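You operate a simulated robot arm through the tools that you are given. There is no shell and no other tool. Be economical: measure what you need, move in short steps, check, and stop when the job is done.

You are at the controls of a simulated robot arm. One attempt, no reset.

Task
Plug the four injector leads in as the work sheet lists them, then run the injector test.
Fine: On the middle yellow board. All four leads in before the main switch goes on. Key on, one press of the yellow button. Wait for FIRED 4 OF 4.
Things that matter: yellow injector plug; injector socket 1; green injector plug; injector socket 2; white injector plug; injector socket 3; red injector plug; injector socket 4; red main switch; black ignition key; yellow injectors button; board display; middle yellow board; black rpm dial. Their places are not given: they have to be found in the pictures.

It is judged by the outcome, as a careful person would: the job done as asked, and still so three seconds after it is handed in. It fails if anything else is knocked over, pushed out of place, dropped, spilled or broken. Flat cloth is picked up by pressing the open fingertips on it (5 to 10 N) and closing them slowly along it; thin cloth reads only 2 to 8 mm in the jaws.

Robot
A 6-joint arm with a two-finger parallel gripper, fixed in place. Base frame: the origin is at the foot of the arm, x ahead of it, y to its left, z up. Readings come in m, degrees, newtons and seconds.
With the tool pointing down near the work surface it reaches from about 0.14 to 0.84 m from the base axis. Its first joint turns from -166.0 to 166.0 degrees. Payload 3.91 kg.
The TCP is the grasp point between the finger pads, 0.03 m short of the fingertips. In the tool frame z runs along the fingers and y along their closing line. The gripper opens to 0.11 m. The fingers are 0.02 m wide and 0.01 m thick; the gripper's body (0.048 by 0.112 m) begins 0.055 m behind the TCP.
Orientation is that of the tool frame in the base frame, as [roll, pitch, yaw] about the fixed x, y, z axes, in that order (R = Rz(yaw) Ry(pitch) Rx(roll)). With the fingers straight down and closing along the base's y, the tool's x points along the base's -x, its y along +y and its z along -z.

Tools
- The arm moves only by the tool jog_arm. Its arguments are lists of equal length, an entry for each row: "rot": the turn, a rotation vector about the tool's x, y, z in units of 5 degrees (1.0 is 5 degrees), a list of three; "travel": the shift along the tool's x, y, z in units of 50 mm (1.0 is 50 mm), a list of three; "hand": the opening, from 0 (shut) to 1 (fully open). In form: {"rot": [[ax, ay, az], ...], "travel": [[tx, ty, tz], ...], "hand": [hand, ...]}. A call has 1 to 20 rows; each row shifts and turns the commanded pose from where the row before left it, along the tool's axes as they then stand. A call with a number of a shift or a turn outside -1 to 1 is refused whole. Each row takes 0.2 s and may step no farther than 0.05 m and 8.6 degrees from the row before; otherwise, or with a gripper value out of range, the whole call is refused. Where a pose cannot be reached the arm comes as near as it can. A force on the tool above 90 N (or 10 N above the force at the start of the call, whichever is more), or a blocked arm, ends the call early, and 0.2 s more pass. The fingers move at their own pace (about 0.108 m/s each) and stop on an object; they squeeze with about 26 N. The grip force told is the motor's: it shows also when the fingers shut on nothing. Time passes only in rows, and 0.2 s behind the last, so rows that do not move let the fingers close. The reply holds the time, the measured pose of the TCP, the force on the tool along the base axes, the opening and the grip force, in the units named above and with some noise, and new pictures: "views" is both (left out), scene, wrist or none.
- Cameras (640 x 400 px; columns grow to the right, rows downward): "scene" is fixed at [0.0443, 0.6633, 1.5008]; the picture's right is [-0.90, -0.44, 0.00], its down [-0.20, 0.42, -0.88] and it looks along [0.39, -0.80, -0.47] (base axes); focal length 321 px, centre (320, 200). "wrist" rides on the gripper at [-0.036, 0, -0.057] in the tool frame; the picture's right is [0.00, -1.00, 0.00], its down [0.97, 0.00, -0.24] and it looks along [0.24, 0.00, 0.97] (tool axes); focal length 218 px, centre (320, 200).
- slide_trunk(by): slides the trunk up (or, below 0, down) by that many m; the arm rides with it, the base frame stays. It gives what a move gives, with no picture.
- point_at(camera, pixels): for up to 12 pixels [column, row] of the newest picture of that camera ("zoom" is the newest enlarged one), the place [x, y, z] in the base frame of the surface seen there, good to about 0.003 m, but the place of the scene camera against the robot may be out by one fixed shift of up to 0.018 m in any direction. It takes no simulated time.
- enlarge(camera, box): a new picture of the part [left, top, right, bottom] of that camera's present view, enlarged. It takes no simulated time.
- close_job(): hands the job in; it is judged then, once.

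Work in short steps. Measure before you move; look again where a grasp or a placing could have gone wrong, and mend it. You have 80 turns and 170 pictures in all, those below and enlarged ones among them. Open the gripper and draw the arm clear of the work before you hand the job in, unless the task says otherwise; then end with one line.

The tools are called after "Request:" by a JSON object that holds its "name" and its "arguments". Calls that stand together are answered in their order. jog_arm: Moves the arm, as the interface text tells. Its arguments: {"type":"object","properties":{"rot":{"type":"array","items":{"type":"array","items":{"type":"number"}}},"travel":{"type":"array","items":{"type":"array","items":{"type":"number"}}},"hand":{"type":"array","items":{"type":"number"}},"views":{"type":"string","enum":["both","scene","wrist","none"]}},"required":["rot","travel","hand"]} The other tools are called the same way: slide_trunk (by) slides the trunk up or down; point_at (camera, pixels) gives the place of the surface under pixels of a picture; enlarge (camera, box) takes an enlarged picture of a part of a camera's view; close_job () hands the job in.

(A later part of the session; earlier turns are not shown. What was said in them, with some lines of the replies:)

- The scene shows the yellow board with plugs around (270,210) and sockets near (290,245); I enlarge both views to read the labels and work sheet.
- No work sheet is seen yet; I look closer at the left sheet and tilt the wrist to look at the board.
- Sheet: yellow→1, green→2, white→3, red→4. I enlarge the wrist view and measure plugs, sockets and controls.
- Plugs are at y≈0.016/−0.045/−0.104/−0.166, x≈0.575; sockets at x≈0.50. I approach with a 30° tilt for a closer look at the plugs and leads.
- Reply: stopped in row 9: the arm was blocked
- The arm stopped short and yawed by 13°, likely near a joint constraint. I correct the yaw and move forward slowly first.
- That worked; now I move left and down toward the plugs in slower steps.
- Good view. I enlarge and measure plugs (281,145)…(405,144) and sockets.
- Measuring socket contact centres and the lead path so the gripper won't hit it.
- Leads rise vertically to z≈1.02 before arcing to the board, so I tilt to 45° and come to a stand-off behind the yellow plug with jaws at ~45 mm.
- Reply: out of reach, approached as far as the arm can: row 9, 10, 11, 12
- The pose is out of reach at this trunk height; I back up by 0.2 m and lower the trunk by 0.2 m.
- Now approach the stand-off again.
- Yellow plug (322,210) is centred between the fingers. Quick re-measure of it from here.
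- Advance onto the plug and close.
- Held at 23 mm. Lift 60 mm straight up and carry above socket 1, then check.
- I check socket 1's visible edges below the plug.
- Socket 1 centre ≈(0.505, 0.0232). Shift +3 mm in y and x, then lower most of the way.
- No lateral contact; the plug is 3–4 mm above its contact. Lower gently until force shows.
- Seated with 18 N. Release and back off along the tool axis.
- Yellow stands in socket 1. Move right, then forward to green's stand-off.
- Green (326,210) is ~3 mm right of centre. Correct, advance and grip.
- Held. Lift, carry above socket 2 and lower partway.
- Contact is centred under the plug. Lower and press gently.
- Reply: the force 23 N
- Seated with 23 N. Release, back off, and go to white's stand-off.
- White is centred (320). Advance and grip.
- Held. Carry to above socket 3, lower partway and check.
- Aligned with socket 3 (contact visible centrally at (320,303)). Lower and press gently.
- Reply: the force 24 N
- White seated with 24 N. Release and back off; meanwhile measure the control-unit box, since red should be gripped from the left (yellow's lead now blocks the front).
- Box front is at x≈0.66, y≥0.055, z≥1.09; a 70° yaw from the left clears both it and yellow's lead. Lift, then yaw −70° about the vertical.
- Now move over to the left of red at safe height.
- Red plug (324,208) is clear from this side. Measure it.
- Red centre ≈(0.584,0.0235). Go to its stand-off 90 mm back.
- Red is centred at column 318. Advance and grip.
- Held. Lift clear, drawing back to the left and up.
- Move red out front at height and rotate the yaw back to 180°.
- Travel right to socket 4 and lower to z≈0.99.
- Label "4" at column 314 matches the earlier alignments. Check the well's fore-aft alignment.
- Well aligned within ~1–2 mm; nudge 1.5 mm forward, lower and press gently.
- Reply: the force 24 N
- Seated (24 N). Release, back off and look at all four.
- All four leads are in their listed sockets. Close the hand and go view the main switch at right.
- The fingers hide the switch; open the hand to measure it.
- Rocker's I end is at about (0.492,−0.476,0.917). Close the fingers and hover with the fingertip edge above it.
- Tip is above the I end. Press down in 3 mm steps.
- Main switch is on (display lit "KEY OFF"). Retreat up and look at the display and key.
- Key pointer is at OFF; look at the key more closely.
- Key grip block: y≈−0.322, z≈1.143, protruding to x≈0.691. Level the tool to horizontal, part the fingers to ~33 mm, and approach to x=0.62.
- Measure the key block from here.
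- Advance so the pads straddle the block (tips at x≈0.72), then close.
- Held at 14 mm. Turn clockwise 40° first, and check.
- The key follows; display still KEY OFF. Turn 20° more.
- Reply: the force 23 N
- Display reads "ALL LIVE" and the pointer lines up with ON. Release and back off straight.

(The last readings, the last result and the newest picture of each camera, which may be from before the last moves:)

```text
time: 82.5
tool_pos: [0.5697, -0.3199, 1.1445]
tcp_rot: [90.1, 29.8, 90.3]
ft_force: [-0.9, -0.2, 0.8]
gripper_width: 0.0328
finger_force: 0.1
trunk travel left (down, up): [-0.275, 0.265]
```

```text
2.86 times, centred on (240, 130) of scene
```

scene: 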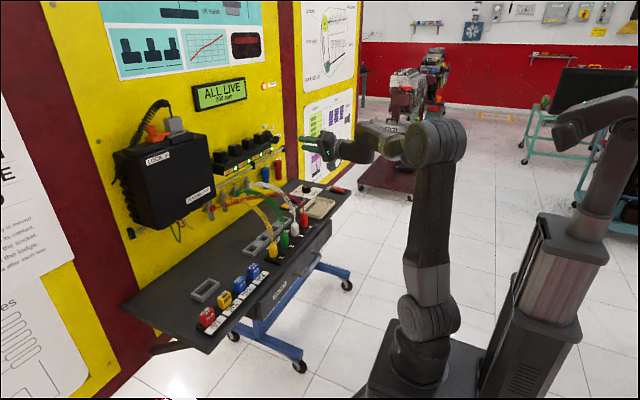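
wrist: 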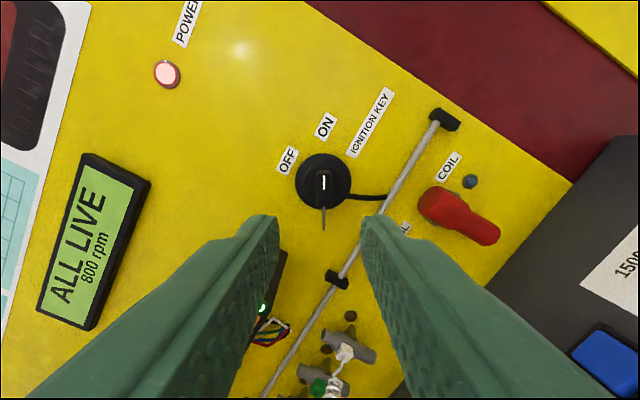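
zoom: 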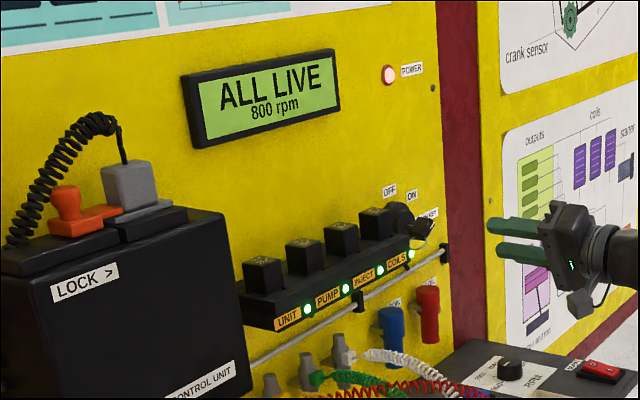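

Display "ALL LIVE 800 rpm". Turn the wrist back and close the hand, backing off a bit.

Request:
{"name": "jog_arm", "arguments": {"rot": [[0, 0, -1], [0, 0, -1], [0, 0, -1], [0, 0, -1], [0, 0, -1], [0, 0, -1], [0, 0, -1], [0, 0, -1], [0, 0, -1], [0, 0, -1], [0, 0, -1], [0, 0, -1], [0, 0, 0]], "travel": [[0, 0, -0.15], [0, 0, -0.15], [0, 0, -0.15], [0, 0, -0.15], [0, 0, -0.15], [0, 0, -0.15], [0, 0, -0.15], [0, 0, -0.15], [0, 0, -0.15], [0, 0, -0.15], [0, 0, -0.15], [0, 0, -0.15], [0, 0, 0]], "hand": [0.3, 0, 0, 0, 0, 0, 0, 0, 0, 0, 0, 0, 0], "views": "none"}}

Request:
{"name": "jog_arm", "arguments": {"rot": [[0, 1, 0], [0, 1, 0], [0, 1, 0], [0, 1, 0], [0, 1, 0], [0, 1, 0], [0, 1, 0], [0, 1, 0], [0, 0.8, 0], [0, 0, 0]], "travel": [[0, 0.1, 0], [0, 0.1, 0], [0, 0.1, 0], [0, 0.1, 0], [0, 0.1, 0], [0, 0.1, 0], [0, 0.1, 0], [0, 0.2, 0], [0, 0.2, 0], [0, 0, 0]], "hand": [0, 0, 0, 0, 0, 0, 0, 0, 0, 0]}}

```text
time: 85.3
tool_pos: [0.4781, -0.3196, 1.1445]
tcp_rot: [151.0, 89.9, 151.3]
ft_force: [-0.6, 0.7, 0.6]
gripper_width: 0.0
finger_force: 26.0
trunk travel left (down, up): [-0.275, 0.265]
```

```text
time: 87.5
tool_pos: [0.4798, -0.265, 1.1443]
tcp_rot: [179.9, 45.8, -180.0]
ft_force: [0.3, 0.2, -0.1]
gripper_width: 0.0
finger_force: 25.7
trunk travel left (down, up): [-0.275, 0.265]
```

scene: 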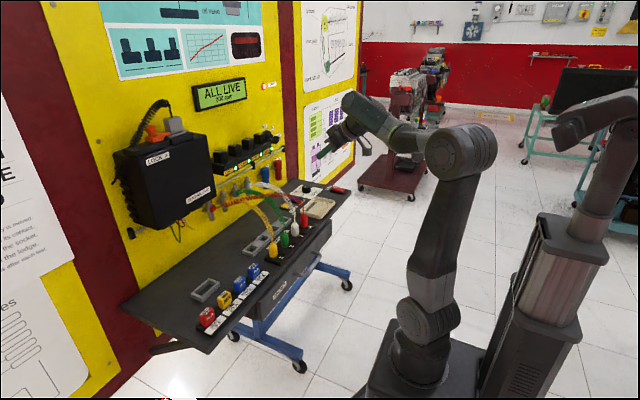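
wrist: 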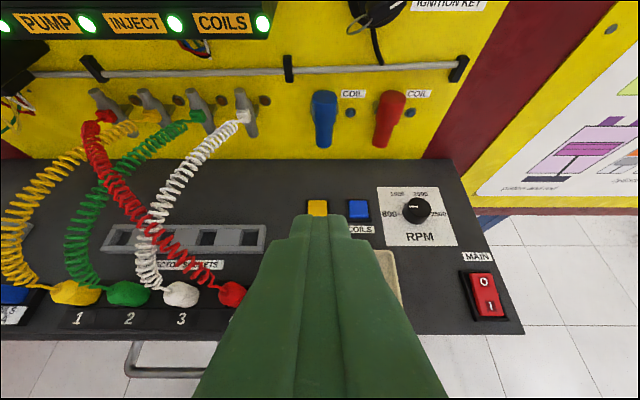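

Button is in line (column 317). Hover the fingertip edge over the yellow button.

Request:
{"name": "jog_arm", "arguments": {"rot": [[0, 0, 0], [0, 0, 0], [0, 0, 0], [0, 0, 0], [0, 0, 0], [0, 0, 0], [0, 0, 0], [0, 0, 0], [0, 0, 0]], "travel": [[0.066, 0, 0.54], [0.066, 0, 0.54], [0.066, 0, 0.54], [0.066, 0, 0.54], [0.066, 0, 0.54], [0.066, 0, 0.54], [0.066, 0, 0.54], [0.066, 0, 0.54], [0, 0, 0]], "hand": [0, 0, 0, 0, 0, 0, 0, 0, 0]}}

Request:
{"name": "enlarge", "arguments": {"camera": "scene", "box": [260, 140, 360, 220]}}

```text
time: 89.5
tool_pos: [0.6168, -0.2648, 0.9753]
tcp_rot: [179.8, 45.9, -179.9]
ft_force: [0.1, 0.7, -0.8]
gripper_width: 0.0
finger_force: 26.1
trunk travel left (down, up): [-0.275, 0.265]
```

scene: 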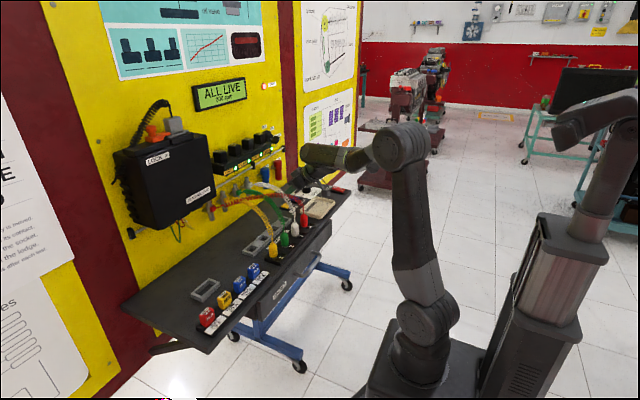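
wrist: 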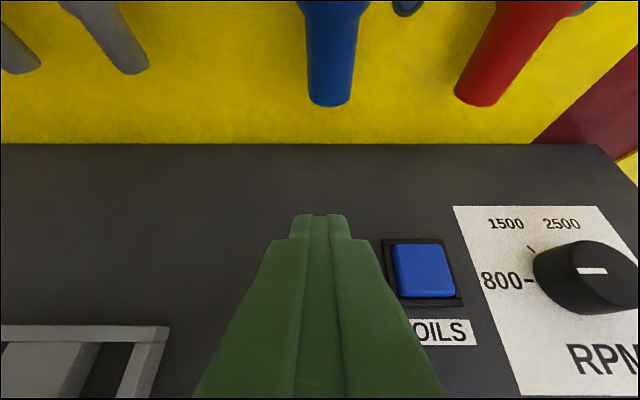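

```text
5.00 times, centred on (310, 180) of scene
```

zoom: 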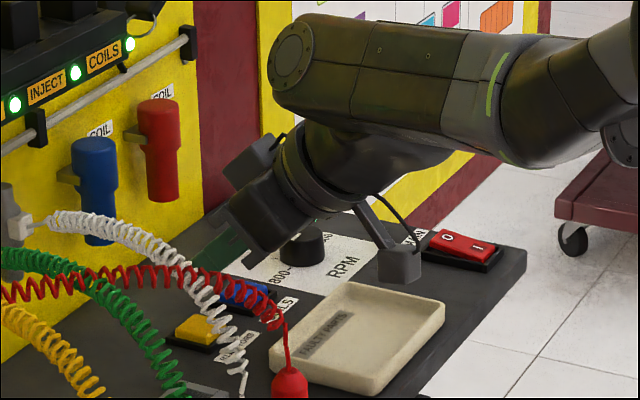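

Check the height of the bracket near the tray (400,265 in zoom) before lowering.

Request:
{"name": "point_at", "arguments": {"camera": "zoom", "pixels": [[400, 265], [400, 280], [385, 275], [415, 275], [195, 325], [215, 260], [230, 295]]}}

```text
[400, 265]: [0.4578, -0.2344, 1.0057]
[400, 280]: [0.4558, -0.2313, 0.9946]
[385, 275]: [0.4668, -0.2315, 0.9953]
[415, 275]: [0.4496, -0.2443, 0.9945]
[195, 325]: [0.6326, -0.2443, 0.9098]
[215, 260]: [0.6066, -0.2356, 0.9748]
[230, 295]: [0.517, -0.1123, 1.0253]
```

Clear (bracket ends ~0.955, tray ~0.925). Press the yellow button once, gently.

Request:
{"name": "jog_arm", "arguments": {"rot": [[0, 0, 0], [0, 0, 0], [0, 0, 0], [0, 0, 0], [0, 0, 0]], "travel": [[0.215, 0, 0.209], [0.215, 0, 0.209], [0.057, 0, 0.056], [0.057, 0, 0.056], [0, 0, 0]], "hand": [0, 0, 0, 0, 0]}}

```text
time: 90.7
tool_pos: [0.6148, -0.2639, 0.9373]
tcp_rot: [179.8, 45.9, -179.9]
ft_force: [1.3, -0.2, 3.1]
gripper_width: 0.0
finger_force: 26.0
trunk travel left (down, up): [-0.275, 0.265]
```

scene: 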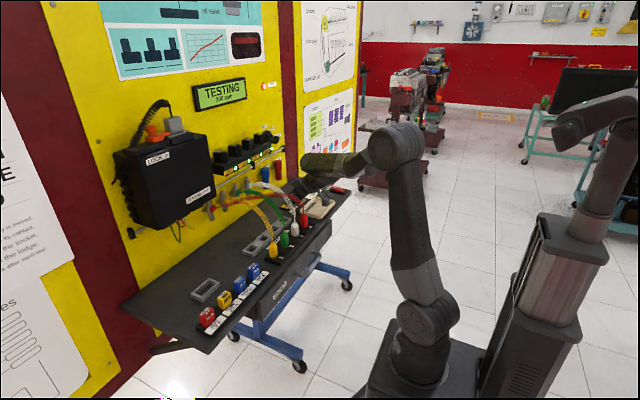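
wrist: 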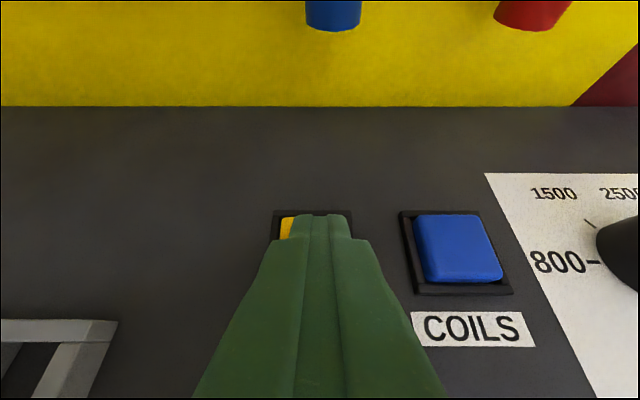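

"TESTING" is displayed. Lift straight off and wait.

Request:
{"name": "jog_arm", "arguments": {"rot": [[0, 0, 0], [0, 0, 0], [0, 0, 0], [0, 0, 0], [0, 0, 0], [0, 0, 0], [0, 0, 0], [0, 0, 0], [0, 0, 0], [0, 0, 0], [0, 0, 0], [0, 0, 0], [0, 0, 0], [0, 0, 0], [0, 0, 0]], "travel": [[-0.215, 0, -0.209], [-0.215, 0, -0.209], [-0.215, 0, -0.209], [0, 0, -0.7], [0, 0, -0.7], [-0.2, 0, -0.7], [-0.2, 0, -0.7], [0, 0, 0], [0, 0, 0], [0, 0, 0], [0, 0, 0], [0, 0, 0], [0, 0, 0], [0, 0, 0], [0, 0, 0]], "hand": [0, 0, 0, 0, 0, 0, 0, 0, 0, 0, 0, 0, 0, 0, 0]}}

Request:
{"name": "enlarge", "arguments": {"camera": "scene", "box": [180, 60, 300, 200]}}

```text
time: 93.9
tool_pos: [0.5301, -0.265, 1.0943]
tcp_rot: [179.8, 45.9, -179.9]
ft_force: [0.2, 0.4, 0.2]
gripper_width: 0.0
finger_force: 25.5
trunk travel left (down, up): [-0.275, 0.265]
```

scene: 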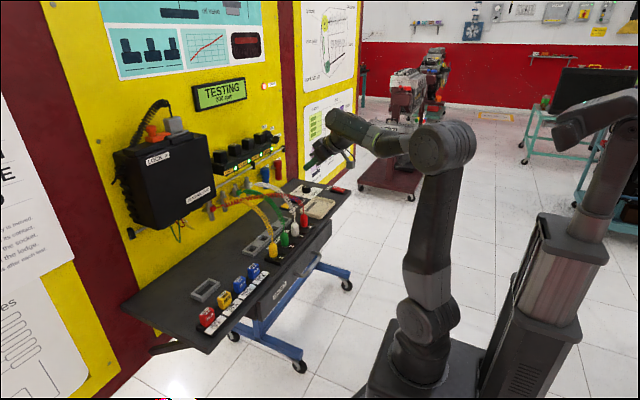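
wrist: 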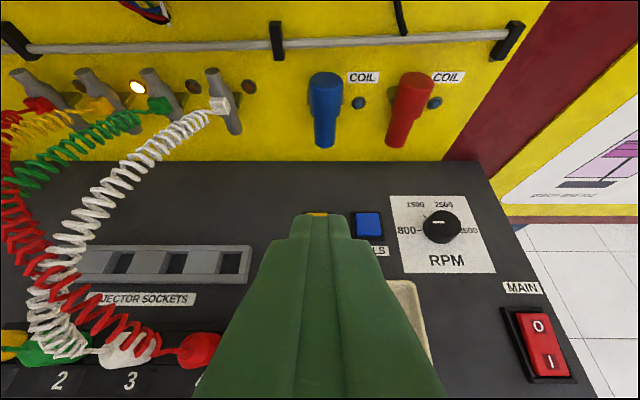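

```text
2.86 times, centred on (240, 130) of scene
```

zoom: 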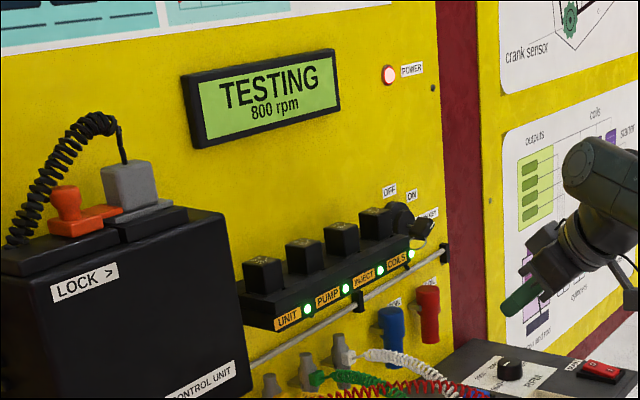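

Still testing, injectors firing in turn. Draw back further with the hand opening and wait.

Request:
{"name": "jog_arm", "arguments": {"rot": [[0, 0, 0], [0, 0, 0], [0, 0, 0], [0, 0, 0], [0, 0, 0], [0, 0, 0], [0, 0, 0], [0, 0, 0], [0, 0, 0], [0, 0, 0], [0, 0, 0], [0, 0, 0], [0, 0, 0], [0, 0, 0], [0, 0, 0], [0, 0, 0], [0, 0, 0], [0, 0, 0], [0, 0, 0], [0, 0, 0]], "travel": [[-0.3, 0, -0.6], [-0.3, 0, -0.6], [-0.2, 0, -0.6], [0, 0, -0.6], [0, 0, 0], [0, 0, 0], [0, 0, 0], [0, 0, 0], [0, 0, 0], [0, 0, 0], [0, 0, 0], [0, 0, 0], [0, 0, 0], [0, 0, 0], [0, 0, 0], [0, 0, 0], [0, 0, 0], [0, 0, 0], [0, 0, 0], [0, 0, 0]], "hand": [0, 0, 0, 0, 1, 1, 1, 1, 1, 1, 1, 1, 1, 1, 1, 1, 1, 1, 1, 1]}}

Request:
{"name": "enlarge", "arguments": {"camera": "scene", "box": [180, 60, 340, 280]}}

```text
time: 98.1
tool_pos: [0.4708, -0.2661, 1.2058]
tcp_rot: [179.8, 46.0, 180.0]
ft_force: [0.2, -0.6, 0.0]
gripper_width: 0.1098
finger_force: 0.1
trunk travel left (down, up): [-0.275, 0.265]
```

scene: 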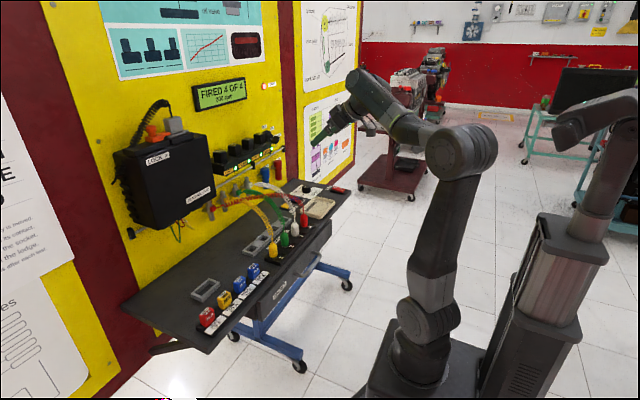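
wrist: 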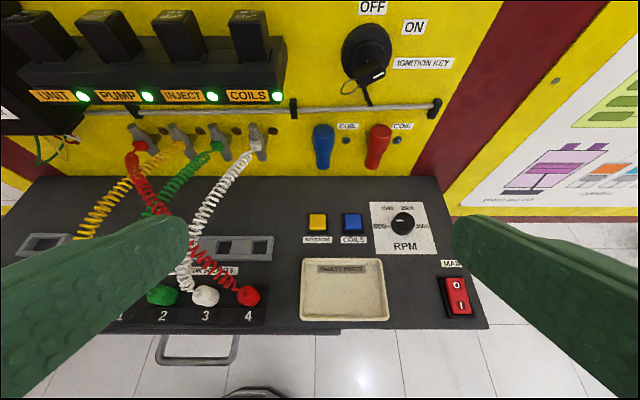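

```text
1.82 times, centred on (260, 170) of scene
```

zoom: 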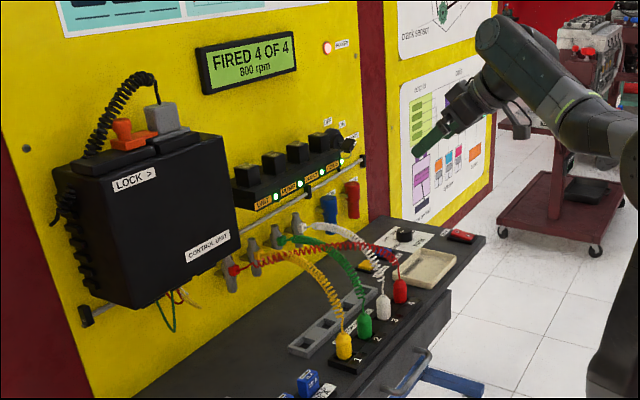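

The display reads "FIRED 4 OF 4". All four leads are seated, the gripper is open and the arm is clear, so I hand in.

Request:
{"name": "close_job", "arguments": {}}

```text
The job is handed in.
```

The injector test ran and the display read FIRED 4 OF 4, with the leads plugged as the work sheet lists them: yellow in 1, green in 2, white in 3, red in 4. I pressed the yellow button once, left the main switch and key on, and drew the arm clear with the gripper open before handing in.
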